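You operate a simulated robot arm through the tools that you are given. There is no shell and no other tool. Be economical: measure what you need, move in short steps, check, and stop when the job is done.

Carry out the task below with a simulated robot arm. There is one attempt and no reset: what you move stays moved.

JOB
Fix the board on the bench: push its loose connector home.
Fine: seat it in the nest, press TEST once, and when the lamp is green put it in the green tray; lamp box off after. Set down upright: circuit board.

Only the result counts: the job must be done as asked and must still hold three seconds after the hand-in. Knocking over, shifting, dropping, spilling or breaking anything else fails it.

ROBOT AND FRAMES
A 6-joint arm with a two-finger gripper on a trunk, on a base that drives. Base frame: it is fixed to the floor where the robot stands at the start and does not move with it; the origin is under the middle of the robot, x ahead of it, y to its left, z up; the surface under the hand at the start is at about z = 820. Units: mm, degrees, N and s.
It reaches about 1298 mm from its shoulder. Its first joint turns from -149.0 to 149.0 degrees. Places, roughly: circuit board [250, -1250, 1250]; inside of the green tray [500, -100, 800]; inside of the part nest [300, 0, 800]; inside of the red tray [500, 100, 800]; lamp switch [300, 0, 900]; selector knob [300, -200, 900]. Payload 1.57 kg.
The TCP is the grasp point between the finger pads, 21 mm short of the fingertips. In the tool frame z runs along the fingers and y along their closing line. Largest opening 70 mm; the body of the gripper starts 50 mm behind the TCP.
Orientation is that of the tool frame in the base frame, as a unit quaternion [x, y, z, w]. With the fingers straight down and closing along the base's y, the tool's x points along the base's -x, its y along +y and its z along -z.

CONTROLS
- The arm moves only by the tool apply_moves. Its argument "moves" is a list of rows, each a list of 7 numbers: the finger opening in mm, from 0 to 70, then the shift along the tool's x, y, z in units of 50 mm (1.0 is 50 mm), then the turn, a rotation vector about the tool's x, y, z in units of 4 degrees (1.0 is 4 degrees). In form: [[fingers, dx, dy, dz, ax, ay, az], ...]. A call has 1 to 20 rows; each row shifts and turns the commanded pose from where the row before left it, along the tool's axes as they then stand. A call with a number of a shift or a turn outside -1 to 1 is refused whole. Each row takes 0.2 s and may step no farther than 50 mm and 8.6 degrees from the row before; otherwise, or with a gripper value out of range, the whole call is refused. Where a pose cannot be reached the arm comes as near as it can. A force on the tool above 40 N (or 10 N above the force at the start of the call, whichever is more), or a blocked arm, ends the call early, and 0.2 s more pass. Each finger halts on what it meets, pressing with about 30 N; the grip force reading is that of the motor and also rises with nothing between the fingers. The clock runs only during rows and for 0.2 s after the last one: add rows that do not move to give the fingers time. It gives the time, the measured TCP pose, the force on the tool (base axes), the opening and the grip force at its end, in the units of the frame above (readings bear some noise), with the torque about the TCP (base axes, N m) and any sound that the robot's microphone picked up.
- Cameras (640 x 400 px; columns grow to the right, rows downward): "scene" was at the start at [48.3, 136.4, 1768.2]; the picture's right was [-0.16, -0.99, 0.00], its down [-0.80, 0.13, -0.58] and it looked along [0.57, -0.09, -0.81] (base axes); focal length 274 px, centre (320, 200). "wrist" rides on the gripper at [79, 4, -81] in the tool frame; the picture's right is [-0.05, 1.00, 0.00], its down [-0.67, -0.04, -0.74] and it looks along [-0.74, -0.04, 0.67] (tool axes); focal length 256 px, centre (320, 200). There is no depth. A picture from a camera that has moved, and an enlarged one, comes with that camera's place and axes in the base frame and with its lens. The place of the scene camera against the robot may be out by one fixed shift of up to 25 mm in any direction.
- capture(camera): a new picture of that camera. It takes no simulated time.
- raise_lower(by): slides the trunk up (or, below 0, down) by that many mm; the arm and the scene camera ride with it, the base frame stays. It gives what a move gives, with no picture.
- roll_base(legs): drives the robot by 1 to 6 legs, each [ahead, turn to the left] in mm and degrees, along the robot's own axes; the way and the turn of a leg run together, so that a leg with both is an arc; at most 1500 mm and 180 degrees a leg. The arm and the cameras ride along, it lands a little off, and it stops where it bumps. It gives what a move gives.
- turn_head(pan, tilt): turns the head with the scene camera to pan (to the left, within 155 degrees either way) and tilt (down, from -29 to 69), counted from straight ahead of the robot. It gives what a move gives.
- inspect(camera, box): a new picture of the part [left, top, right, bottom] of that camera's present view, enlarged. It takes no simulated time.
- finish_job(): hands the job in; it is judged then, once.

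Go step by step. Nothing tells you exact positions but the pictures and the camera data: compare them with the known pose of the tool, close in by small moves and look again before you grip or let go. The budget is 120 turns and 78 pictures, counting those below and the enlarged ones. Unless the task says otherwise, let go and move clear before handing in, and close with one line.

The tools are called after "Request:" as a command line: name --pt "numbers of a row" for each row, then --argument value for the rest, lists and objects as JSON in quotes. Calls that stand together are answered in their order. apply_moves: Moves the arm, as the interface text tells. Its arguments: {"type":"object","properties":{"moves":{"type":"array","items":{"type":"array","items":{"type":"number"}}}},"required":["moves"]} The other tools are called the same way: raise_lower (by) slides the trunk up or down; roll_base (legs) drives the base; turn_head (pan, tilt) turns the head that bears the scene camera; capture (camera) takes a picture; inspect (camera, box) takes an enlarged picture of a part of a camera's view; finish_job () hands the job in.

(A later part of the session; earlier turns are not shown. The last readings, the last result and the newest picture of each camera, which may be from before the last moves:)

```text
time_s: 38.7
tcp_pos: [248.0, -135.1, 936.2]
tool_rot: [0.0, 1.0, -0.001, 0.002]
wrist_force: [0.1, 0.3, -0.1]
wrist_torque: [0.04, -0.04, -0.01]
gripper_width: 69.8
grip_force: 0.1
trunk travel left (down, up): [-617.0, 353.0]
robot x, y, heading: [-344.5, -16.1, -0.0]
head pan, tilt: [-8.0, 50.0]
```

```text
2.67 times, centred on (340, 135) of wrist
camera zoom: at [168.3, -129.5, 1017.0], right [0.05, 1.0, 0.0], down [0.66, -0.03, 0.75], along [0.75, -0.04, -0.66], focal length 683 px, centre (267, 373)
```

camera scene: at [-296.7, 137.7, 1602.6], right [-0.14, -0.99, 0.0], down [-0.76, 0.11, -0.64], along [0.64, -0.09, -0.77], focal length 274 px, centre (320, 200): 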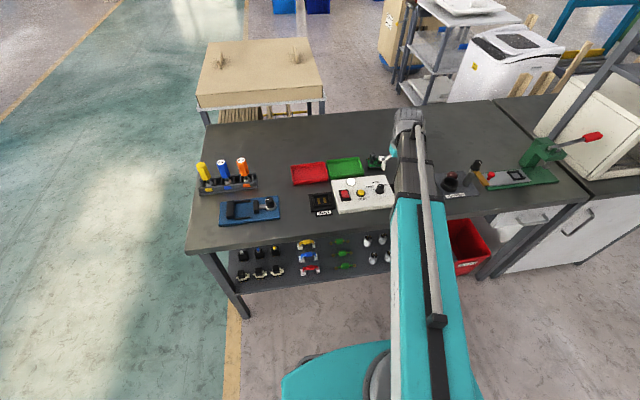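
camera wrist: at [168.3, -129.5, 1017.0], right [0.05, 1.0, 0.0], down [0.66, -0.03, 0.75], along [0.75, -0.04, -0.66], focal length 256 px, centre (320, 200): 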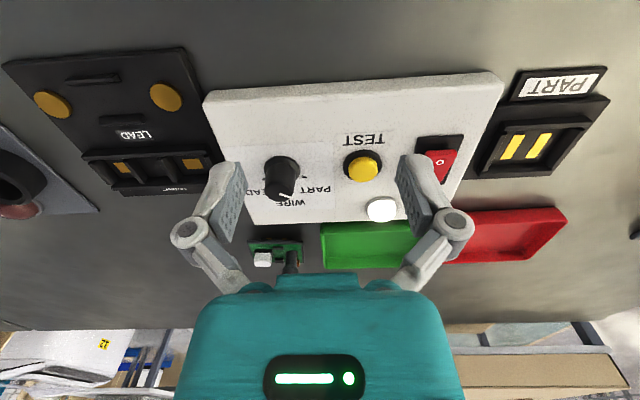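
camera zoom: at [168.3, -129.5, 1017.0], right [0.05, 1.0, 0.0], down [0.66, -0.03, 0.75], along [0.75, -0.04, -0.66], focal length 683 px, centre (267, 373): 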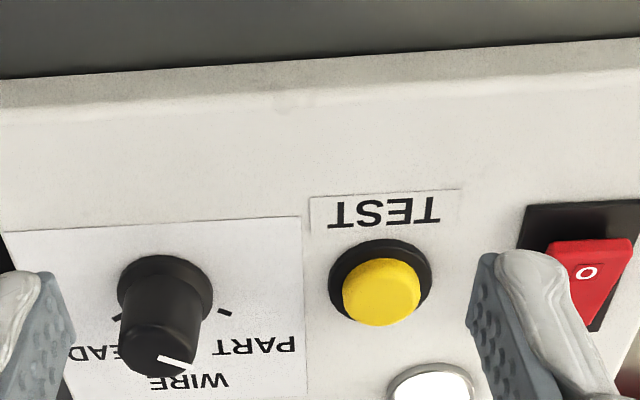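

The pointer seems to aim at PART (left, slightly ahead). I'll verify the selector and rocker switch closely.

Request:
apply_moves --pt "70 0 0.9 0 0 0 0" --pt "70 0 0.4 0 0 0 0" --pt "70 0 0 0 0 0 0"

Request:
inspect --camera "wrist" --box '[300, 80, 460, 200]'

Request:
inspect --camera "scene" --box '[330, 170, 400, 215]'

```text
time_s: 39.5
tcp_pos: [248.0, -69.1, 935.8]
tool_rot: [0.0, 1.0, -0.002, 0.002]
wrist_force: [-0.4, 1.0, 0.1]
wrist_torque: [0.01, -0.02, 0.01]
gripper_width: 70.0
grip_force: 0.1
out of reach, approached as far as the arm can: row 1
trunk travel left (down, up): [-617.0, 353.0]
robot x, y, heading: [-349.2, -17.4, -0.2]
head pan, tilt: [-8.0, 50.0]
```

```text
3.33 times, centred on (380, 140) of wrist
camera zoom: at [169.2, -63.5, 1016.9], right [0.05, 1.0, 0.0], down [0.66, -0.03, 0.75], along [0.75, -0.04, -0.66], focal length 853 px, centre (120, 400)
```

zoom: 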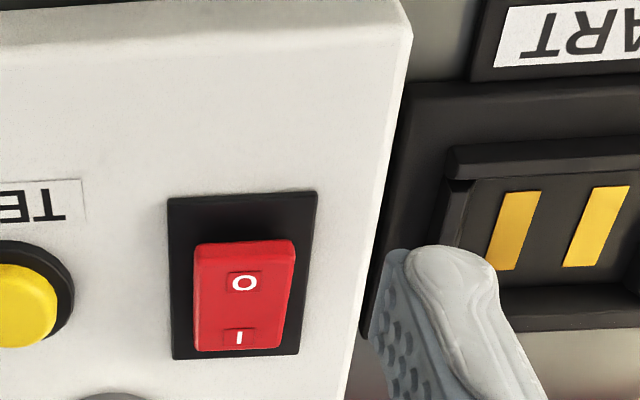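

```text
8.89 times, centred on (365, 192) of scene
camera zoom: at [-296.7, 137.9, 1599.9], right [-0.14, -0.99, 0.0], down [-0.76, 0.11, -0.64], along [0.64, -0.09, -0.77], focal length 2435 px, centre (-80, 267)
```

zoom: 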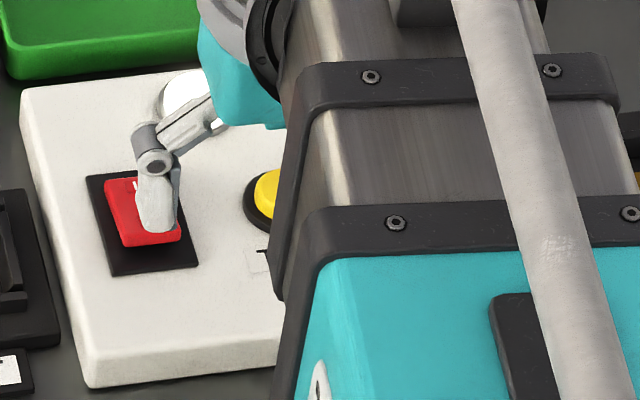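

The rocker's I end is pressed in (on), and the selector points at PART. Next I move above the board's black cylinder for the grasp.

Request:
apply_moves --pt "42 -0.8 -0.39 0 0 0 0" --pt "42 -0.8 -0.39 0 0 0 0" --pt "42 -0.8 -0.39 0 0 0 0" --pt "42 -0.8 -0.39 0 0 0 0" --pt "42 -0.78 -0.39 0 0 0 0" --pt "42 -0.74 -0.39 0 0 0 0" --pt "42 0 0 0 0 0 0.9" --pt "42 0 0 0 0 0 0"

Request:
raise_lower --by -34

Request:
capture --camera "wrist"

Request:
inspect --camera "scene" --box '[305, 140, 405, 205]'

```text
time_s: 41.3
tcp_pos: [484.7, -184.5, 935.8]
tool_rot: [0.032, 0.999, -0.002, 0.002]
wrist_force: [-0.3, 0.3, 0.6]
wrist_torque: [0.0, -0.03, -0.02]
gripper_width: 42.2
grip_force: 0.0
out of reach, approached as far as the arm can: row 6
trunk travel left (down, up): [-617.0, 353.0]
robot x, y, heading: [-350.2, -17.1, -0.0]
head pan, tilt: [-8.0, 50.0]
```

```text
time_s: 42.1
tcp_pos: [485.3, -184.5, 902.4]
tool_rot: [0.031, 1.0, -0.001, 0.003]
wrist_force: [-0.6, 0.4, 1.2]
wrist_torque: [0.03, -0.01, 0.0]
gripper_width: 42.4
grip_force: 0.0
trunk travel left (down, up): [-583.0, 387.0]
robot x, y, heading: [-348.4, -21.0, -0.1]
head pan, tilt: [-8.0, 50.0]
```

```text
38 pictures are left
camera wrist: at [405.6, -173.8, 982.9], right [0.12, 0.99, 0.0], down [0.66, -0.07, 0.75], along [0.74, -0.09, -0.66], focal length 256 px, centre (320, 200)
```

wrist: 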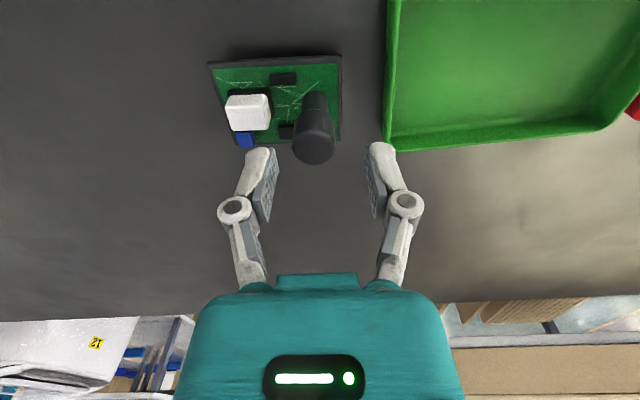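

```text
6.15 times, centred on (355, 172) of scene
camera zoom: at [-296.8, 137.7, 1565.9], right [-0.14, -0.99, 0.0], down [-0.76, 0.11, -0.64], along [0.64, -0.09, -0.77], focal length 1686 px, centre (105, 369)
```

zoom: 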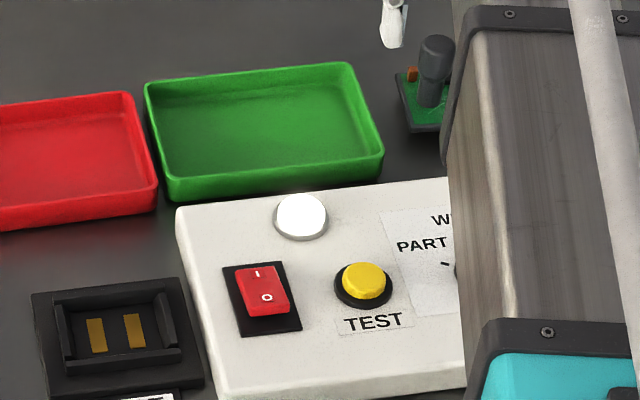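

The cylinder is at about [487,-187], 3 mm right of the finger centre. I shift, narrow the opening, and lower to the grasp height.

Request:
apply_moves --pt "35 -0.03 -0.06 0 0 0 0" --pt "35 0 0 0 0 0 0"

Request:
raise_lower --by -17

Request:
capture --camera "wrist"

```text
time_s: 42.7
tcp_pos: [485.9, -187.0, 901.7]
tool_rot: [0.032, 0.999, -0.001, 0.002]
wrist_force: [0.0, 0.0, -0.3]
wrist_torque: [0.0, 0.03, -0.01]
gripper_width: 35.0
grip_force: 0.1
trunk travel left (down, up): [-583.0, 387.0]
robot x, y, heading: [-349.6, -18.9, -0.1]
head pan, tilt: [-8.0, 50.0]
```

```text
time_s: 43.3
tcp_pos: [485.5, -187.7, 885.3]
tool_rot: [0.032, 0.999, -0.001, 0.003]
wrist_force: [-0.6, 0.8, -0.1]
wrist_torque: [-0.02, 0.03, 0.03]
gripper_width: 35.0
grip_force: 0.0
trunk travel left (down, up): [-566.0, 404.0]
robot x, y, heading: [-350.3, -17.8, -0.1]
head pan, tilt: [-8.0, 50.0]
```

```text
36 pictures are left
camera wrist: at [406.8, -177.0, 965.9], right [0.12, 0.99, 0.0], down [0.66, -0.07, 0.75], along [0.74, -0.09, -0.66], focal length 256 px, centre (320, 200)
```

wrist: 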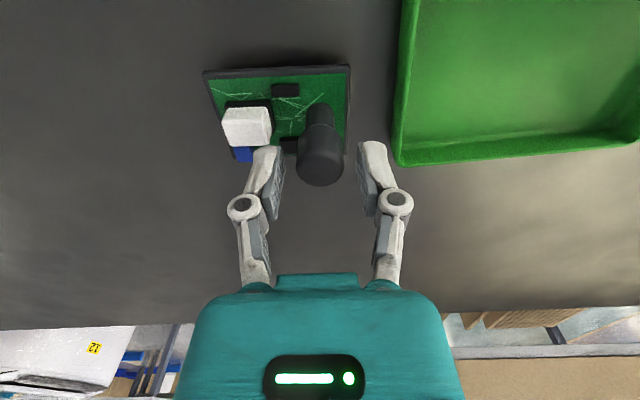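

The cylinder lies centred between the fingers. I lower 9 mm more and close.

Request:
raise_lower --by -9

Request:
apply_moves --pt "15 0 0 0 0 0 0" --pt "15 0 0 0 0 0 0" --pt "10 0 0 0 0 0 0" --pt "10 0 0 0 0 0 0"

Request:
capture --camera "wrist"

```text
time_s: 43.9
tcp_pos: [486.4, -187.7, 876.1]
tool_rot: [0.032, 1.0, -0.001, 0.002]
wrist_force: [0.5, -0.1, 0.5]
wrist_torque: [-0.01, -0.04, -0.01]
gripper_width: 35.0
grip_force: 0.0
trunk travel left (down, up): [-557.0, 413.0]
robot x, y, heading: [-349.5, -16.1, -0.5]
head pan, tilt: [-8.0, 50.0]
```

```text
time_s: 44.9
tcp_pos: [486.2, -188.5, 876.2]
tool_rot: [0.032, 0.999, -0.001, 0.002]
wrist_force: [-0.3, 0.5, -0.3]
wrist_torque: [0.06, 0.02, 0.01]
gripper_width: 21.0
grip_force: 29.8
trunk travel left (down, up): [-557.0, 413.0]
robot x, y, heading: [-350.2, -18.9, -0.2]
head pan, tilt: [-8.0, 50.0]
```

```text
35 pictures are left
camera wrist: at [406.8, -177.0, 956.9], right [0.12, 0.99, 0.0], down [0.66, -0.07, 0.75], along [0.74, -0.09, -0.66], focal length 256 px, centre (320, 200)
```

wrist: 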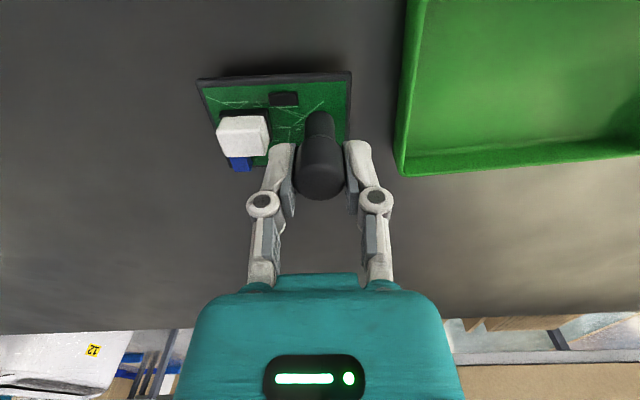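

Gripped (21 mm). I lift the board and look at how it hangs.

Request:
raise_lower --by 80

Request:
apply_moves --pt "10 0.8 0.4 0 0 0 0" --pt "10 0.8 0.4 0 0 0 0" --pt "10 0.8 0.4 0 0 0 0" --pt "10 0.8 0.4 0 0 0 0" --pt "10 0 0.5 0 0 0 0" --pt "10 0 0 0 0 0 0"

Request:
capture --camera "wrist"

Request:
capture --camera "scene"

```text
time_s: 46.1
tcp_pos: [486.4, -187.9, 955.3]
tool_rot: [0.032, 0.999, -0.002, 0.003]
wrist_force: [0.3, -0.4, -0.4]
wrist_torque: [0.02, 0.02, 0.0]
gripper_width: 10.0
grip_force: 0.0
trunk travel left (down, up): [-637.0, 333.0]
robot x, y, heading: [-347.3, -18.7, -0.1]
head pan, tilt: [-8.0, 50.0]
```

```text
time_s: 47.5
tcp_pos: [331.5, -71.7, 956.1]
tool_rot: [0.032, 0.999, -0.002, 0.002]
wrist_force: [-0.3, -0.5, -0.5]
wrist_torque: [-0.02, 0.02, -0.02]
gripper_width: 9.8
grip_force: 0.1
trunk travel left (down, up): [-637.0, 333.0]
robot x, y, heading: [-348.3, -19.5, -0.1]
head pan, tilt: [-8.0, 50.0]
```

```text
34 pictures are left
camera wrist: at [252.3, -61.6, 1036.8], right [0.12, 0.99, 0.0], down [0.66, -0.07, 0.75], along [0.74, -0.09, -0.66], focal length 256 px, centre (320, 200)
```

wrist: 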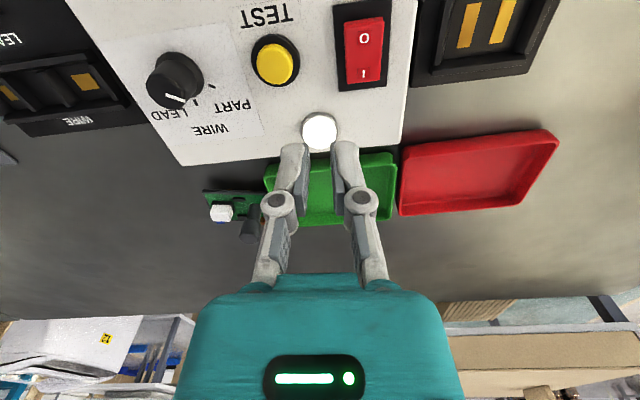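

```text
33 pictures are left
camera scene: at [-296.5, 138.0, 1619.9], right [-0.14, -0.99, 0.0], down [-0.76, 0.11, -0.64], along [0.64, -0.09, -0.77], focal length 274 px, centre (320, 200)
```

scene: 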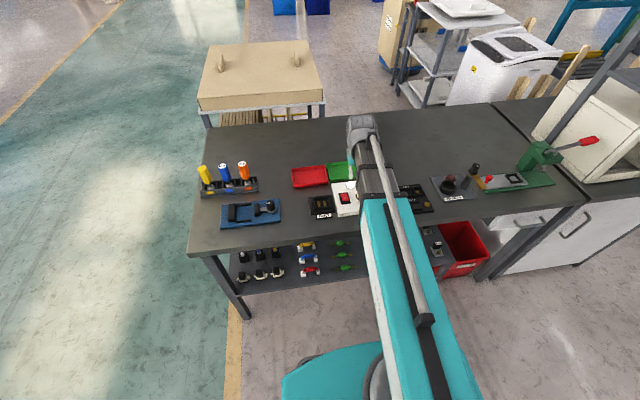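

The cylinder slipped out on lifting; the board stayed on the bench. I'll regrip deeper with the fingers turned 90° so they clear the connector; first I start turning the wrist and check the selector and board.

Request:
inspect --camera "wrist" --box '[130, 20, 300, 150]'

Request:
inspect --camera "wrist" --box '[190, 170, 290, 250]'

Request:
apply_moves --pt "40 0 0 0 0 0 1" --pt "40 0 0 0 0 0 1" --pt "40 0 0 0 0 0 1" --pt "40 0 0 0 0 0 1" --pt "40 0 0 0 0 0 1" --pt "40 0 0 0 0 0 1" --pt "40 0 0 0 0 0 1" --pt "40 0 0 0 0 0 1" --pt "40 0 0 0 0 0 1" --pt "40 0 0 0 0 0 1" --pt "40 0 0 0 0 0 1" --pt "40 0 0 0 0 0 1" --pt "40 0 0 0 0 0 1" --pt "40 0 0 0 0 0 1" --pt "40 0 0 0 0 0 1" --pt "40 0 0 0 0 0 1" --pt "40 0 0 0 0 0 1" --pt "40 0 0 0 0 0 1" --pt "40 0 0 0 0 0 1" --pt "40 0 0 0 0 0 1"

```text
3.08 times, centred on (215, 85) of wrist
camera zoom: at [252.3, -61.6, 1036.8], right [0.12, 0.99, 0.0], down [0.66, -0.07, 0.75], along [0.74, -0.09, -0.66], focal length 788 px, centre (643, 554)
```

zoom: 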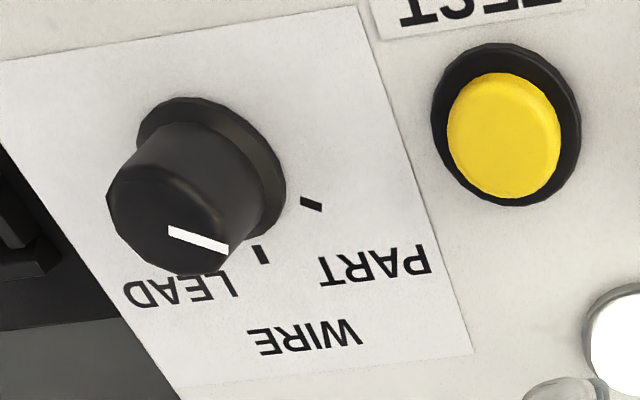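

```text
5.00 times, centred on (240, 210) of wrist
camera zoom: at [252.3, -61.6, 1036.8], right [0.12, 0.99, 0.0], down [0.66, -0.07, 0.75], along [0.74, -0.09, -0.66], focal length 1280 px, centre (720, 150)
```

zoom: 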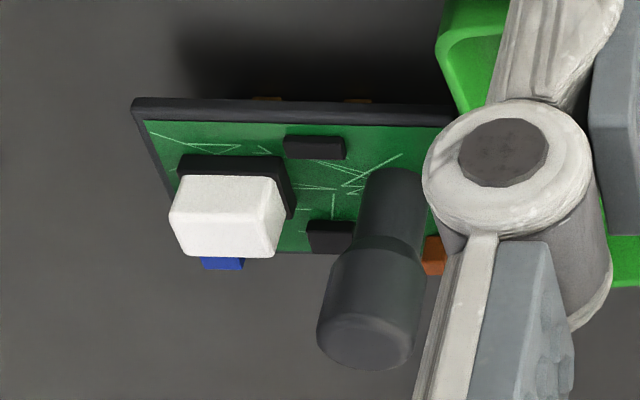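

```text
time_s: 51.7
tcp_pos: [332.1, -72.0, 956.0]
tool_rot: [0.667, 0.745, 0.0, 0.003]
wrist_force: [0.0, 0.2, 0.2]
wrist_torque: [-0.02, 0.04, 0.02]
gripper_width: 39.8
grip_force: 0.1
trunk travel left (down, up): [-637.0, 333.0]
robot x, y, heading: [-348.2, -18.4, -0.1]
head pan, tilt: [-8.0, 50.0]
```

The selector is at PART and the board is upright and undisturbed. I finish the turn and go back above the cylinder.

Request:
apply_moves --pt "40 0 0 0 0 0 1" --pt "40 0 0 0 0 0 1" --pt "40 0 0 0 0 0 0.4" --pt "32 -0.533 0.806 0 0 0 0" --pt "32 -0.533 0.806 0 0 0 0" --pt "32 -0.533 0.806 0 0 0 0" --pt "32 -0.533 0.806 0 0 0 0" --pt "32 0 0 0 0 0 0"

Request:
raise_lower --by -54

Request:
capture --camera "wrist"

```text
time_s: 53.5
tcp_pos: [487.8, -188.2, 955.2]
tool_rot: [0.727, 0.687, 0.001, 0.003]
wrist_force: [0.0, -0.4, 0.7]
wrist_torque: [0.05, 0.0, 0.01]
gripper_width: 32.1
grip_force: 0.0
trunk travel left (down, up): [-637.0, 333.0]
robot x, y, heading: [-351.1, -18.9, -0.1]
head pan, tilt: [-8.0, 50.0]
```

```text
time_s: 54.4
tcp_pos: [487.8, -188.1, 902.2]
tool_rot: [0.727, 0.687, 0.0, 0.004]
wrist_force: [-0.6, 0.2, 0.2]
wrist_torque: [0.02, 0.01, 0.0]
gripper_width: 32.1
grip_force: 0.1
trunk travel left (down, up): [-583.0, 387.0]
robot x, y, heading: [-350.3, -18.7, -0.3]
head pan, tilt: [-8.0, 50.0]
```

```text
30 pictures are left
camera wrist: at [496.2, -107.2, 983.1], right [0.99, -0.11, 0.0], down [-0.08, -0.66, 0.75], along [-0.08, -0.74, -0.67], focal length 256 px, centre (320, 200)
```

wrist: 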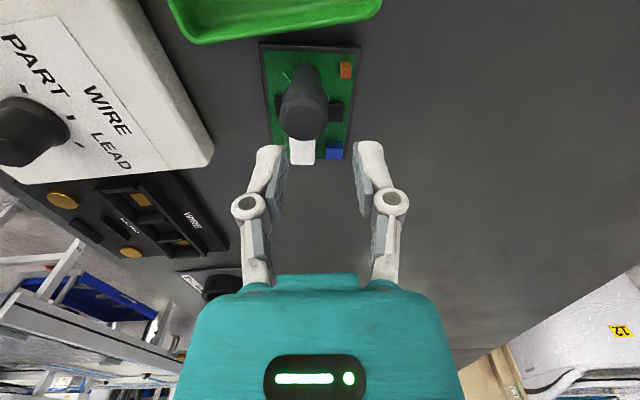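

The slip shifted the board a bit (about 15 mm toward the tray). I zoom to measure it anew.

Request:
inspect --camera "wrist" --box '[240, 30, 400, 190]'

```text
2.50 times, centred on (320, 110) of wrist
camera zoom: at [496.2, -107.2, 983.1], right [0.99, -0.11, 0.0], down [-0.08, -0.66, 0.75], along [-0.08, -0.74, -0.67], focal length 640 px, centre (320, 425)
```

zoom: 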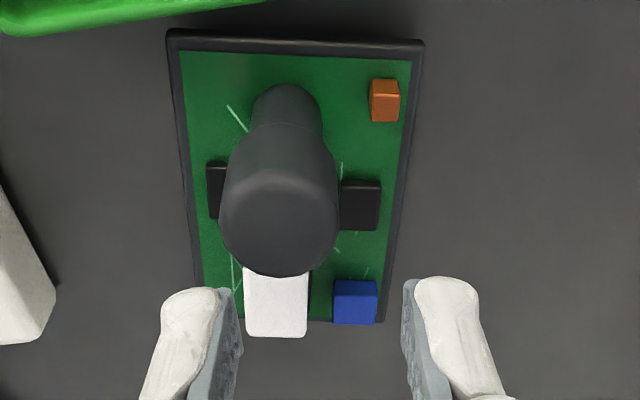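

The cylinder axis is now near [482.5,-169] and the board is yawed about -8.6°. I align, lower and check.

Request:
apply_moves --pt "32 0.375 -0.127 0 0 0 0" --pt "32 0 0 0 0 0 1" --pt "32 0 0 0 0 0 0.35" --pt "32 0 0 0 0 0 0"

Request:
raise_lower --by -20

Request:
capture --camera "wrist"

```text
time_s: 55.4
tcp_pos: [482.4, -167.7, 902.1]
tool_rot: [0.758, 0.653, 0.001, 0.002]
wrist_force: [-0.6, -0.3, 0.7]
wrist_torque: [0.0, -0.02, -0.03]
gripper_width: 32.0
grip_force: 0.1
trunk travel left (down, up): [-583.0, 387.0]
robot x, y, heading: [-350.6, -16.2, 0.1]
head pan, tilt: [-8.0, 50.0]
```

```text
time_s: 56.1
tcp_pos: [482.1, -169.5, 881.4]
tool_rot: [0.758, 0.652, 0.001, 0.002]
wrist_force: [-0.4, -0.5, 0.2]
wrist_torque: [-0.01, -0.02, -0.02]
gripper_width: 32.1
grip_force: 0.0
trunk travel left (down, up): [-563.0, 407.0]
robot x, y, heading: [-351.4, -15.7, -0.3]
head pan, tilt: [-8.0, 50.0]
```

```text
28 pictures are left
camera wrist: at [497.9, -89.0, 963.1], right [0.98, -0.2, 0.01], down [-0.14, -0.65, 0.75], along [-0.15, -0.73, -0.67], focal length 256 px, centre (320, 200)
```

wrist: 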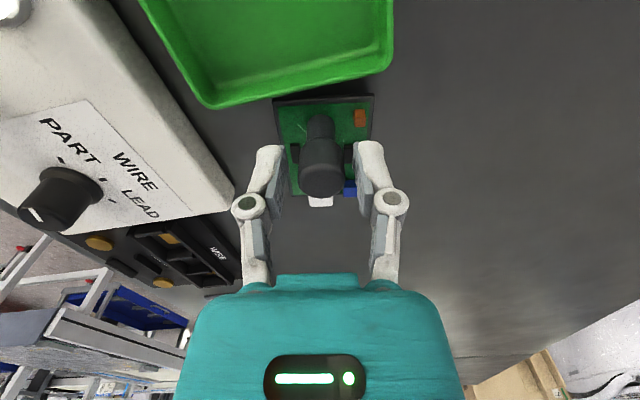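

Centred. I lower to z≈864 and grip.

Request:
raise_lower --by -17

Request:
apply_moves --pt "20 -0.03 0 0 0 0 0" --pt "0 0 0 0 0 0 0" --pt "0 0 0 0 0 0 0" --pt "0 0 0 0 0 0 0" --pt "0 0 0 0 0 0 0"

Request:
raise_lower --by 4

Request:
capture --camera "wrist"

```text
time_s: 56.7
tcp_pos: [481.4, -168.4, 866.2]
tool_rot: [0.758, 0.652, 0.001, 0.003]
wrist_force: [-0.1, -0.5, -0.2]
wrist_torque: [-0.01, -0.03, -0.01]
gripper_width: 32.3
grip_force: 0.0
trunk travel left (down, up): [-546.0, 424.0]
robot x, y, heading: [-345.1, -18.9, -0.1]
head pan, tilt: [-8.0, 50.0]
```

```text
time_s: 57.9
tcp_pos: [482.7, -169.4, 864.8]
tool_rot: [0.758, 0.652, 0.002, 0.003]
wrist_force: [0.9, -0.4, 1.9]
wrist_torque: [0.0, 0.01, 0.02]
gripper_width: 20.0
grip_force: 30.2
trunk travel left (down, up): [-546.0, 424.0]
robot x, y, heading: [-349.0, -19.6, -0.3]
head pan, tilt: [-8.0, 50.0]
```

```text
time_s: 58.5
tcp_pos: [481.2, -170.2, 869.3]
tool_rot: [0.758, 0.652, 0.001, 0.002]
wrist_force: [-0.6, 0.6, -1.1]
wrist_torque: [0.06, -0.01, -0.01]
gripper_width: 20.1
grip_force: 30.4
trunk travel left (down, up): [-550.0, 420.0]
robot x, y, heading: [-346.7, -17.7, -0.2]
head pan, tilt: [-8.0, 50.0]
```

```text
27 pictures are left
camera wrist: at [497.8, -90.4, 950.0], right [0.98, -0.2, 0.0], down [-0.14, -0.65, 0.75], along [-0.15, -0.73, -0.67], focal length 256 px, centre (320, 200)
```

wrist: 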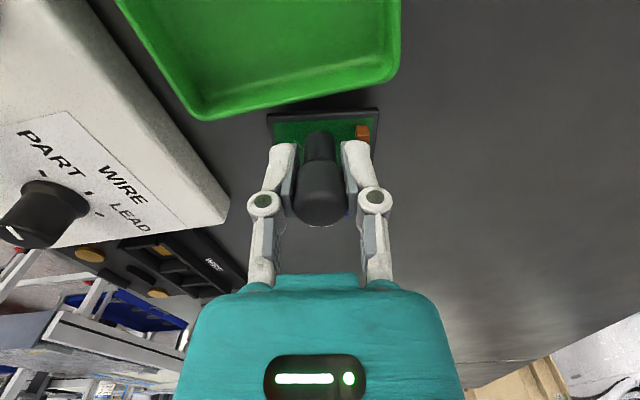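

Still holding at 20 mm. I lift further.

Request:
raise_lower --by 30

Request:
raise_lower --by 50

Request:
capture --camera "wrist"

```text
time_s: 59.2
tcp_pos: [482.2, -170.4, 898.2]
tool_rot: [0.758, 0.652, 0.0, 0.002]
wrist_force: [-0.6, -0.8, -1.0]
wrist_torque: [0.01, 0.01, -0.01]
gripper_width: 20.1
grip_force: 29.3
trunk travel left (down, up): [-580.0, 390.0]
robot x, y, heading: [-351.9, -15.8, -0.3]
head pan, tilt: [-8.0, 50.0]
```

```text
time_s: 60.1
tcp_pos: [482.4, -169.5, 948.4]
tool_rot: [0.758, 0.652, 0.001, 0.003]
wrist_force: [0.4, 0.0, -0.6]
wrist_torque: [0.05, -0.01, 0.02]
gripper_width: 19.9
grip_force: 30.0
trunk travel left (down, up): [-630.0, 340.0]
robot x, y, heading: [-346.5, -17.2, -0.2]
head pan, tilt: [-8.0, 50.0]
```

```text
26 pictures are left
camera wrist: at [497.9, -90.4, 1030.0], right [0.98, -0.2, 0.0], down [-0.14, -0.65, 0.75], along [-0.15, -0.73, -0.67], focal length 256 px, centre (320, 200)
```

wrist: 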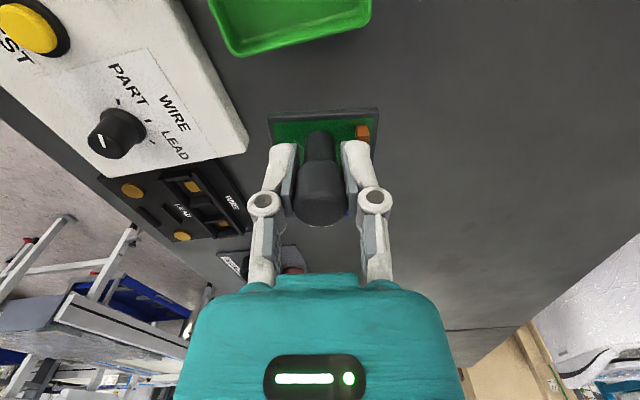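

The board is firmly held. I carry it near the PART nest, squaring it up, and measure nest and held board.

Request:
apply_moves --pt "0 0.542 -0.642 0 0 0 0" --pt "0 0.542 -0.642 0 0 0 0" --pt "0 0.542 -0.642 0 0 0 0" --pt "0 0.542 -0.642 0 0 0 0" --pt "0 0.542 -0.642 0 0 0 0" --pt "0 0.542 -0.642 0 0 0 0" --pt "0 0 0 0 0 0 -1" --pt "0 0 0 0 0 0 -1" --pt "0 0 0 0 0 0 -0.15" --pt "0 0 0 0 0 0 0"

Request:
capture --camera "wrist"

Request:
inspect --camera "wrist" --box '[240, 0, 400, 130]'

```text
time_s: 62.3
tcp_pos: [315.8, 20.1, 948.4]
tool_rot: [0.706, 0.708, 0.0, 0.003]
wrist_force: [-0.7, 0.3, -0.9]
wrist_torque: [-0.02, 0.02, -0.01]
gripper_width: 20.1
grip_force: 30.0
trunk travel left (down, up): [-630.0, 340.0]
robot x, y, heading: [-349.2, -16.0, -0.4]
head pan, tilt: [-8.0, 50.0]
```

```text
25 pictures are left
camera wrist: at [319.9, 100.6, 1030.0], right [1.0, -0.05, 0.0], down [-0.04, -0.66, 0.75], along [-0.04, -0.75, -0.67], focal length 256 px, centre (320, 200)
```

wrist: 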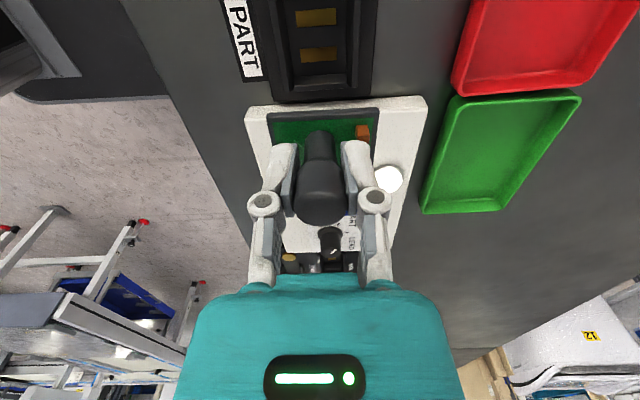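

```text
3.08 times, centred on (320, 65) of wrist
camera zoom: at [319.9, 100.6, 1030.0], right [1.0, -0.05, 0.0], down [-0.04, -0.66, 0.75], along [-0.04, -0.75, -0.67], focal length 788 px, centre (320, 615)
```

zoom: 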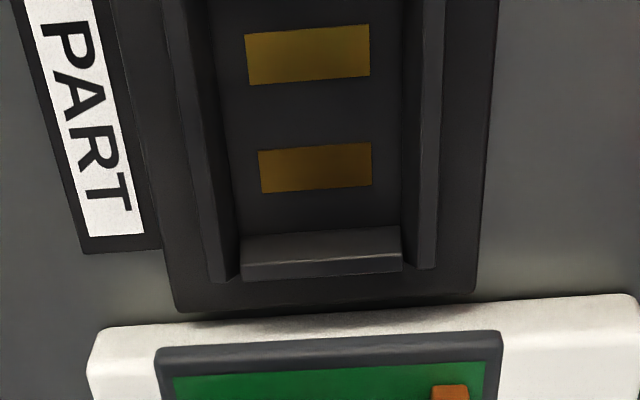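

The nest's inner rails look narrower than the board rim, so I check the held board's underside and the nest from the scene camera.

Request:
inspect --camera "scene" --box '[300, 160, 370, 210]'

```text
8.00 times, centred on (335, 185) of scene
camera zoom: at [-296.6, 137.8, 1612.9], right [-0.14, -0.99, 0.0], down [-0.76, 0.11, -0.64], along [0.64, -0.09, -0.77], focal length 2191 px, centre (200, 320)
```

zoom: 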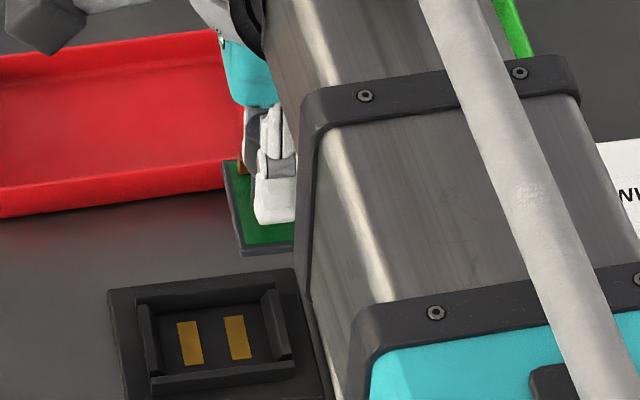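

The board's underside block must drop between the rails, so I need an accurate nest centre. I shift slightly so the full nest is in view.

Request:
apply_moves --pt "0 0.34 0 0 0 0 0" --pt "0 0 0 0 0 0 0"

Request:
inspect --camera "wrist" --box '[240, 0, 400, 130]'

```text
time_s: 62.9
tcp_pos: [316.3, 37.2, 948.8]
tool_rot: [0.707, 0.707, -0.001, 0.003]
wrist_force: [0.1, 0.0, -1.0]
wrist_torque: [0.02, 0.03, -0.01]
gripper_width: 20.4
grip_force: 29.7
trunk travel left (down, up): [-630.0, 340.0]
robot x, y, heading: [-352.4, -16.9, -0.2]
head pan, tilt: [-8.0, 50.0]
```

```text
3.08 times, centred on (320, 65) of wrist
camera zoom: at [320.9, 118.3, 1030.0], right [1.0, -0.05, 0.0], down [-0.04, -0.66, 0.75], along [-0.04, -0.75, -0.67], focal length 788 px, centre (320, 615)
```

zoom: 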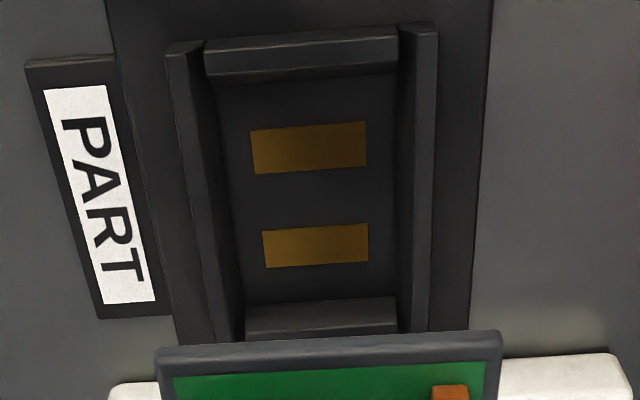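

Nest centre is about [315.7, 43.4]; the board centre hangs at [+2.5,-20.3] from the TCP. I move over the nest and lower to just above the rails.

Request:
apply_moves --pt "0 0.53 -0.062 0 0 0 0" --pt "0 0 0 0 0 0 -0.25" --pt "0 0 0 0 0 0 0"

Request:
raise_lower --by -62

Request:
capture --camera "wrist"

Request:
inspect --camera "scene" --box '[290, 160, 360, 210]'

```text
time_s: 63.7
tcp_pos: [313.1, 63.8, 948.3]
tool_rot: [0.701, 0.713, 0.0, 0.003]
wrist_force: [-0.3, 0.1, -1.3]
wrist_torque: [0.06, -0.01, 0.02]
gripper_width: 20.3
grip_force: 29.7
trunk travel left (down, up): [-630.0, 340.0]
robot x, y, heading: [-350.0, -15.4, 0.1]
head pan, tilt: [-8.0, 50.0]
```

```text
time_s: 64.7
tcp_pos: [313.1, 64.5, 887.8]
tool_rot: [0.701, 0.713, 0.001, 0.003]
wrist_force: [0.2, 0.9, -0.8]
wrist_torque: [0.03, 0.01, -0.02]
gripper_width: 20.4
grip_force: 30.0
trunk travel left (down, up): [-568.0, 402.0]
robot x, y, heading: [-348.4, -20.1, -0.3]
head pan, tilt: [-8.0, 50.0]
```

```text
21 pictures are left
camera wrist: at [315.5, 144.8, 968.1], right [1.0, -0.04, 0.0], down [-0.03, -0.66, 0.75], along [-0.02, -0.75, -0.67], focal length 256 px, centre (320, 200)
```

wrist: 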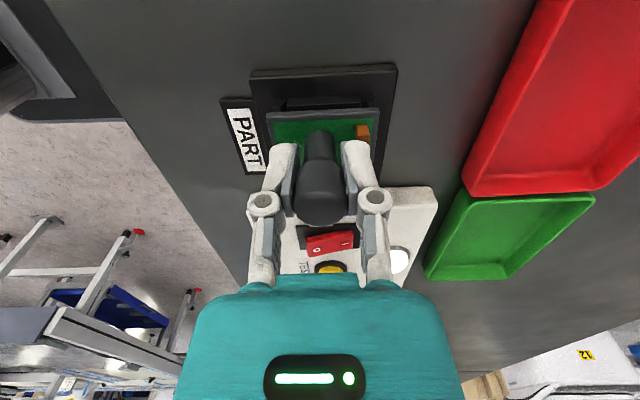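

```text
8.00 times, centred on (325, 185) of scene
camera zoom: at [-296.7, 137.7, 1550.9], right [-0.14, -0.99, 0.0], down [-0.76, 0.11, -0.64], along [0.64, -0.09, -0.77], focal length 2191 px, centre (280, 320)
```

zoom: 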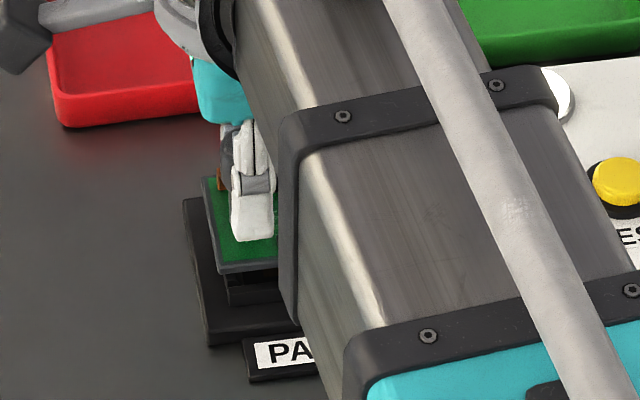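

Aligned by eye with the nest wall. I lower in small steps, watching force.

Request:
raise_lower --by -6

Request:
raise_lower --by -3

Request:
raise_lower --by -2

Request:
raise_lower --by -2

Request:
inspect --camera "wrist" --box '[220, 50, 420, 180]'

```text
time_s: 65.3
tcp_pos: [313.1, 65.1, 880.0]
tool_rot: [0.701, 0.713, 0.001, 0.003]
wrist_force: [-0.2, 0.4, -0.5]
wrist_torque: [0.02, 0.01, -0.01]
gripper_width: 20.4
grip_force: 29.9
trunk travel left (down, up): [-562.0, 408.0]
robot x, y, heading: [-352.2, -21.1, 0.1]
head pan, tilt: [-8.0, 50.0]
```

```text
time_s: 65.8
tcp_pos: [312.7, 64.5, 878.4]
tool_rot: [0.701, 0.713, 0.0, 0.002]
wrist_force: [0.3, -0.2, -1.2]
wrist_torque: [0.02, -0.01, 0.0]
gripper_width: 20.3
grip_force: 30.0
trunk travel left (down, up): [-559.0, 411.0]
robot x, y, heading: [-349.7, -18.7, -0.5]
head pan, tilt: [-8.0, 50.0]
```

```text
time_s: 66.3
tcp_pos: [313.1, 64.5, 876.8]
tool_rot: [0.701, 0.713, 0.0, 0.002]
wrist_force: [0.6, -0.3, -0.5]
wrist_torque: [0.07, 0.01, -0.01]
gripper_width: 20.2
grip_force: 30.1
trunk travel left (down, up): [-557.0, 413.0]
robot x, y, heading: [-352.1, -20.2, -0.1]
head pan, tilt: [-8.0, 50.0]
```

```text
time_s: 66.8
tcp_pos: [313.3, 63.4, 875.3]
tool_rot: [0.701, 0.713, 0.001, 0.003]
wrist_force: [5.4, 0.7, 19.5]
wrist_torque: [-0.29, -0.09, 0.04]
gripper_width: 20.3
grip_force: 30.5
trunk travel left (down, up): [-555.0, 415.0]
robot x, y, heading: [-349.7, -16.7, -0.1]
head pan, tilt: [-8.0, 50.0]
```

```text
3.08 times, centred on (320, 115) of wrist
camera zoom: at [315.2, 144.9, 956.0], right [1.0, -0.04, 0.01], down [-0.03, -0.66, 0.75], along [-0.02, -0.75, -0.67], focal length 788 px, centre (320, 462)
```

zoom: 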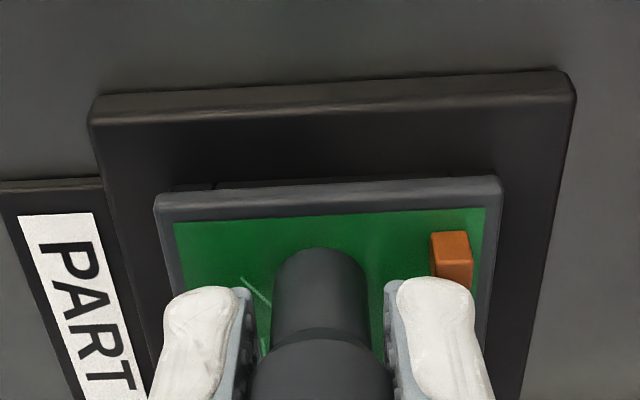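

Contact at a height consistent with the block being inside the rails. I press 1 mm more and check from the scene camera.

Request:
raise_lower --by -1

Request:
inspect --camera "scene" --box '[300, 170, 350, 206]'

```text
time_s: 67.4
tcp_pos: [312.7, 64.7, 872.9]
tool_rot: [0.701, 0.713, 0.002, 0.003]
wrist_force: [9.5, 1.7, 31.2]
wrist_torque: [-0.04, -0.22, 0.01]
gripper_width: 20.1
grip_force: 30.2
trunk travel left (down, up): [-554.0, 416.0]
robot x, y, heading: [-350.6, -17.2, -0.3]
head pan, tilt: [-8.0, 50.0]
```

```text
11.11 times, centred on (325, 188) of scene
camera zoom: at [-298.7, 137.6, 1537.2], right [-0.14, -0.99, 0.0], down [-0.76, 0.11, -0.64], along [0.64, -0.09, -0.77], focal length 3044 px, centre (264, 333)
```

zoom: 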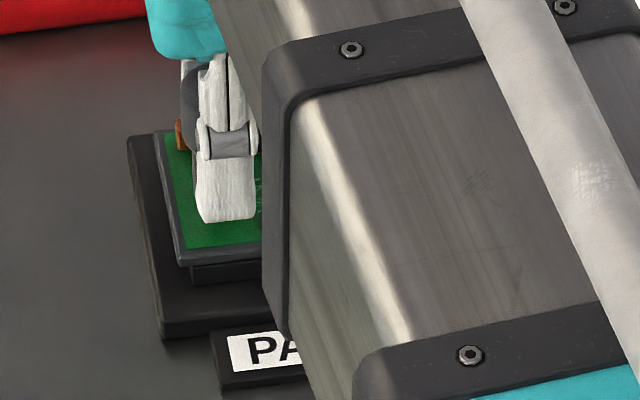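

The rim rests directly on the rails. I release and lift clear, then look at it.

Request:
apply_moves --pt "34 0 0 0 0 0 0" --pt "34 0 0 0 0 0 0" --pt "34 0 0 0 0 0 0"

Request:
raise_lower --by 75

Request:
capture --camera "wrist"

```text
time_s: 68.2
tcp_pos: [312.1, 64.2, 873.6]
tool_rot: [0.701, 0.713, -0.001, 0.002]
wrist_force: [0.2, -0.1, 0.9]
wrist_torque: [0.0, 0.0, 0.0]
gripper_width: 34.2
grip_force: 0.0
trunk travel left (down, up): [-554.0, 416.0]
robot x, y, heading: [-348.3, -17.1, -0.3]
head pan, tilt: [-8.0, 50.0]
```

```text
time_s: 69.3
tcp_pos: [311.9, 63.9, 947.6]
tool_rot: [0.701, 0.713, 0.0, 0.002]
wrist_force: [-0.1, 0.1, 0.4]
wrist_torque: [-0.03, 0.04, 0.01]
gripper_width: 34.0
grip_force: 0.0
trunk travel left (down, up): [-629.0, 341.0]
robot x, y, heading: [-348.0, -17.9, -0.4]
head pan, tilt: [-8.0, 50.0]
```

```text
17 pictures are left
camera wrist: at [315.5, 144.9, 1029.0], right [1.0, -0.04, 0.0], down [-0.03, -0.66, 0.75], along [-0.02, -0.75, -0.67], focal length 256 px, centre (320, 200)
```

wrist: 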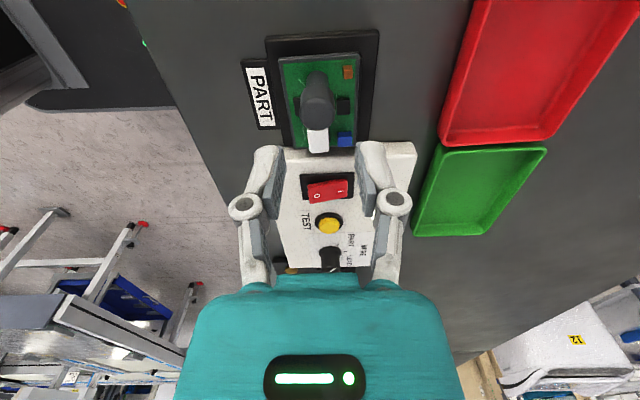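

The board sits flat in the nest. Now I close the fingers and go above TEST (about [319,-102]).

Request:
apply_moves --pt "0 -0.8325 0.02 0 0 0 0" --pt "0 -0.8325 0.02 0 0 0 0" --pt "0 -0.8325 0.02 0 0 0 0" --pt "0 -0.8325 0.02 0 0 0 0" --pt "0 0 0 0 0 0 0" --pt "0 0 0 0 0 0 0"

Request:
raise_lower --by -60

Request:
capture --camera "wrist"

```text
time_s: 70.7
tcp_pos: [319.7, -101.0, 947.6]
tool_rot: [0.701, 0.714, 0.001, 0.004]
wrist_force: [0.3, -0.4, -0.9]
wrist_torque: [0.0, 0.04, 0.0]
gripper_width: 0.0
grip_force: 28.2
trunk travel left (down, up): [-629.0, 341.0]
robot x, y, heading: [-348.6, -22.5, -0.3]
head pan, tilt: [-8.0, 50.0]
```

```text
time_s: 71.7
tcp_pos: [320.6, -102.0, 888.4]
tool_rot: [0.701, 0.713, 0.001, 0.003]
wrist_force: [-0.5, 0.5, -0.4]
wrist_torque: [-0.02, -0.01, -0.03]
gripper_width: 0.0
grip_force: 28.3
trunk travel left (down, up): [-569.0, 401.0]
robot x, y, heading: [-350.1, -17.7, -0.2]
head pan, tilt: [-8.0, 50.0]
```

```text
16 pictures are left
camera wrist: at [322.6, -21.3, 969.1], right [1.0, -0.04, 0.0], down [-0.03, -0.66, 0.75], along [-0.02, -0.75, -0.67], focal length 256 px, centre (320, 200)
```

wrist: 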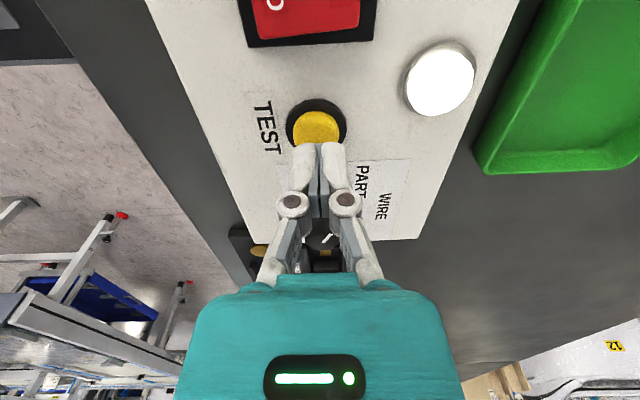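

Directly over TEST. I lower and press once.

Request:
raise_lower --by -16

Request:
raise_lower --by -3

Request:
raise_lower --by -3

```text
time_s: 72.3
tcp_pos: [320.8, -102.1, 871.0]
tool_rot: [0.701, 0.713, 0.001, 0.003]
wrist_force: [-0.4, -0.4, 2.4]
wrist_torque: [0.03, -0.02, -0.03]
gripper_width: 6.2
grip_force: 28.1
trunk travel left (down, up): [-553.0, 417.0]
robot x, y, heading: [-349.5, -16.5, -0.2]
head pan, tilt: [-8.0, 50.0]
heard: click
```

```text
time_s: 72.8
tcp_pos: [319.2, -102.1, 870.0]
tool_rot: [0.701, 0.713, 0.001, 0.003]
wrist_force: [1.3, -0.1, 6.9]
wrist_torque: [0.03, -0.05, -0.01]
gripper_width: 6.1
grip_force: 29.0
trunk travel left (down, up): [-550.0, 420.0]
robot x, y, heading: [-349.9, -20.2, -0.3]
head pan, tilt: [-8.0, 50.0]
```

```text
time_s: 73.3
tcp_pos: [319.4, -101.8, 865.7]
tool_rot: [0.701, 0.713, 0.002, 0.004]
wrist_force: [7.3, -0.4, 21.8]
wrist_torque: [0.01, -0.15, -0.02]
gripper_width: 5.8
grip_force: 28.7
trunk travel left (down, up): [-547.0, 423.0]
robot x, y, heading: [-348.3, -19.9, -0.2]
head pan, tilt: [-8.0, 50.0]
```

A click was heard. I lift straight off and look at the lamp.

Request:
raise_lower --by 70

Request:
capture --camera "wrist"

```text
time_s: 74.4
tcp_pos: [319.4, -102.0, 935.9]
tool_rot: [0.701, 0.713, 0.0, 0.002]
wrist_force: [0.8, -0.3, 0.2]
wrist_torque: [-0.02, 0.0, 0.04]
gripper_width: 0.1
grip_force: 28.3
trunk travel left (down, up): [-617.0, 353.0]
robot x, y, heading: [-353.2, -20.1, -0.1]
head pan, tilt: [-8.0, 50.0]
```

```text
15 pictures are left
camera wrist: at [322.7, -21.3, 1017.0], right [1.0, -0.04, 0.0], down [-0.03, -0.66, 0.75], along [-0.02, -0.75, -0.67], focal length 256 px, centre (320, 200)
```

wrist: 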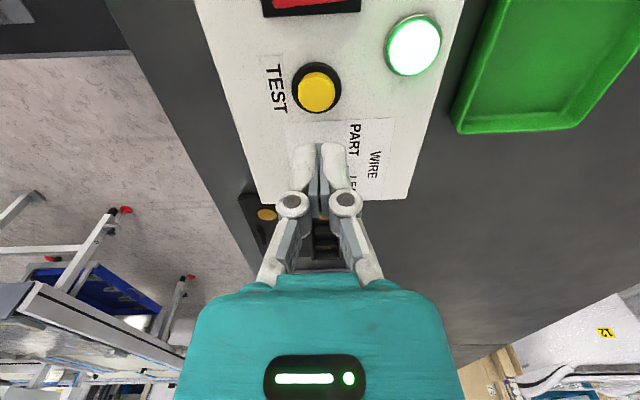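

The lamp is green. I go back to the board, open to 34 mm, and regrip at the same pose.

Request:
apply_moves --pt "34 0.8315 -0.02 0 0 0 0" --pt "34 0.8315 -0.02 0 0 0 0" --pt "34 0.8315 -0.02 0 0 0 0" --pt "34 0.8315 -0.02 0 0 0 0" --pt "34 0 0 0 0 0 0"

Request:
raise_lower --by -40

Request:
capture --camera "wrist"

```text
time_s: 75.6
tcp_pos: [313.5, 63.9, 935.8]
tool_rot: [0.701, 0.713, -0.001, 0.003]
wrist_force: [-0.1, -0.3, -0.4]
wrist_torque: [0.0, 0.01, 0.0]
gripper_width: 34.1
grip_force: 0.1
trunk travel left (down, up): [-617.0, 353.0]
robot x, y, heading: [-349.7, -18.1, -0.1]
head pan, tilt: [-8.0, 50.0]
```

```text
time_s: 76.5
tcp_pos: [313.6, 63.4, 895.5]
tool_rot: [0.701, 0.713, 0.001, 0.003]
wrist_force: [0.8, -0.1, 0.1]
wrist_torque: [-0.01, 0.03, -0.01]
gripper_width: 34.0
grip_force: 0.0
trunk travel left (down, up): [-577.0, 393.0]
robot x, y, heading: [-349.9, -16.9, -0.1]
head pan, tilt: [-8.0, 50.0]
```

```text
14 pictures are left
camera wrist: at [315.7, 144.3, 977.1], right [1.0, -0.04, 0.0], down [-0.03, -0.66, 0.75], along [-0.02, -0.75, -0.67], focal length 256 px, centre (320, 200)
```

wrist: 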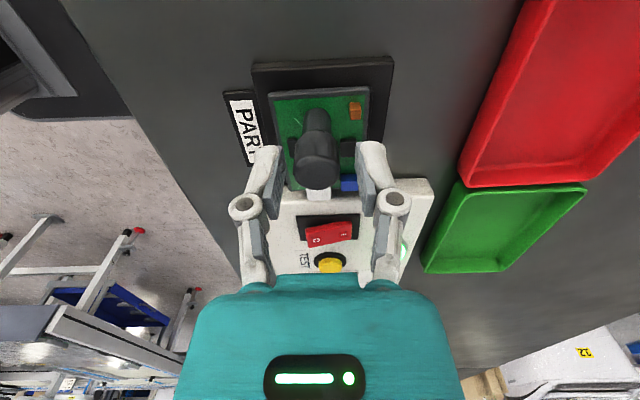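

Aligned. I lower, grip, and lift a little to check.

Request:
raise_lower --by -22

Request:
apply_moves --pt "20 0 0 0 0 0 0" --pt "0 0 0 0 0 0 0" --pt "0 0 0 0 0 0 0" --pt "0 0 0 0 0 0 0" --pt "0 0 0 0 0 0 0"

Request:
raise_lower --by 15

Request:
raise_lower --by 70

Request:
capture --camera "wrist"

```text
time_s: 77.1
tcp_pos: [312.9, 64.9, 873.2]
tool_rot: [0.701, 0.713, 0.0, 0.003]
wrist_force: [-0.4, -0.6, -0.1]
wrist_torque: [0.02, -0.03, 0.03]
gripper_width: 33.8
grip_force: 0.1
trunk travel left (down, up): [-555.0, 415.0]
robot x, y, heading: [-347.7, -17.4, -0.4]
head pan, tilt: [-8.0, 50.0]
```

```text
time_s: 78.3
tcp_pos: [311.4, 63.9, 873.9]
tool_rot: [0.701, 0.713, 0.001, 0.003]
wrist_force: [0.4, 0.5, 3.1]
wrist_torque: [0.0, -0.03, 0.01]
gripper_width: 20.3
grip_force: 30.1
trunk travel left (down, up): [-555.0, 415.0]
robot x, y, heading: [-353.3, -18.6, -0.1]
head pan, tilt: [-8.0, 50.0]
```

```text
time_s: 79.0
tcp_pos: [313.9, 63.3, 889.0]
tool_rot: [0.701, 0.713, 0.001, 0.003]
wrist_force: [0.4, 0.0, -1.7]
wrist_torque: [0.03, 0.03, 0.0]
gripper_width: 20.3
grip_force: 29.9
trunk travel left (down, up): [-570.0, 400.0]
robot x, y, heading: [-350.7, -17.7, -0.2]
head pan, tilt: [-8.0, 50.0]
```

```text
time_s: 80.0
tcp_pos: [313.7, 63.3, 958.1]
tool_rot: [0.701, 0.713, 0.0, 0.002]
wrist_force: [-1.2, 0.4, -1.5]
wrist_torque: [0.02, 0.0, 0.01]
gripper_width: 20.4
grip_force: 29.8
trunk travel left (down, up): [-640.0, 330.0]
robot x, y, heading: [-352.2, -17.6, -0.4]
head pan, tilt: [-8.0, 50.0]
```

```text
13 pictures are left
camera wrist: at [315.9, 144.4, 1040.0], right [1.0, -0.04, 0.0], down [-0.03, -0.66, 0.75], along [-0.02, -0.75, -0.67], focal length 256 px, centre (320, 200)
```

wrist: 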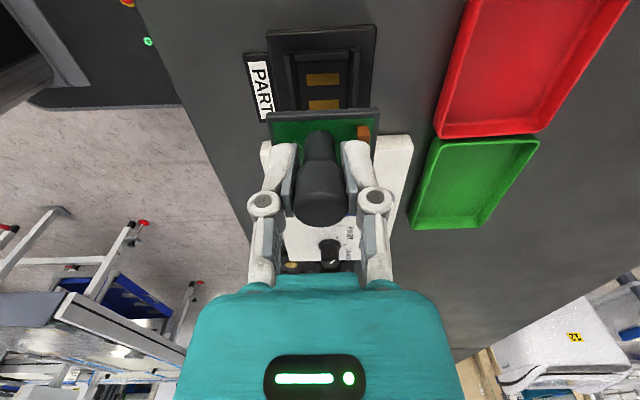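

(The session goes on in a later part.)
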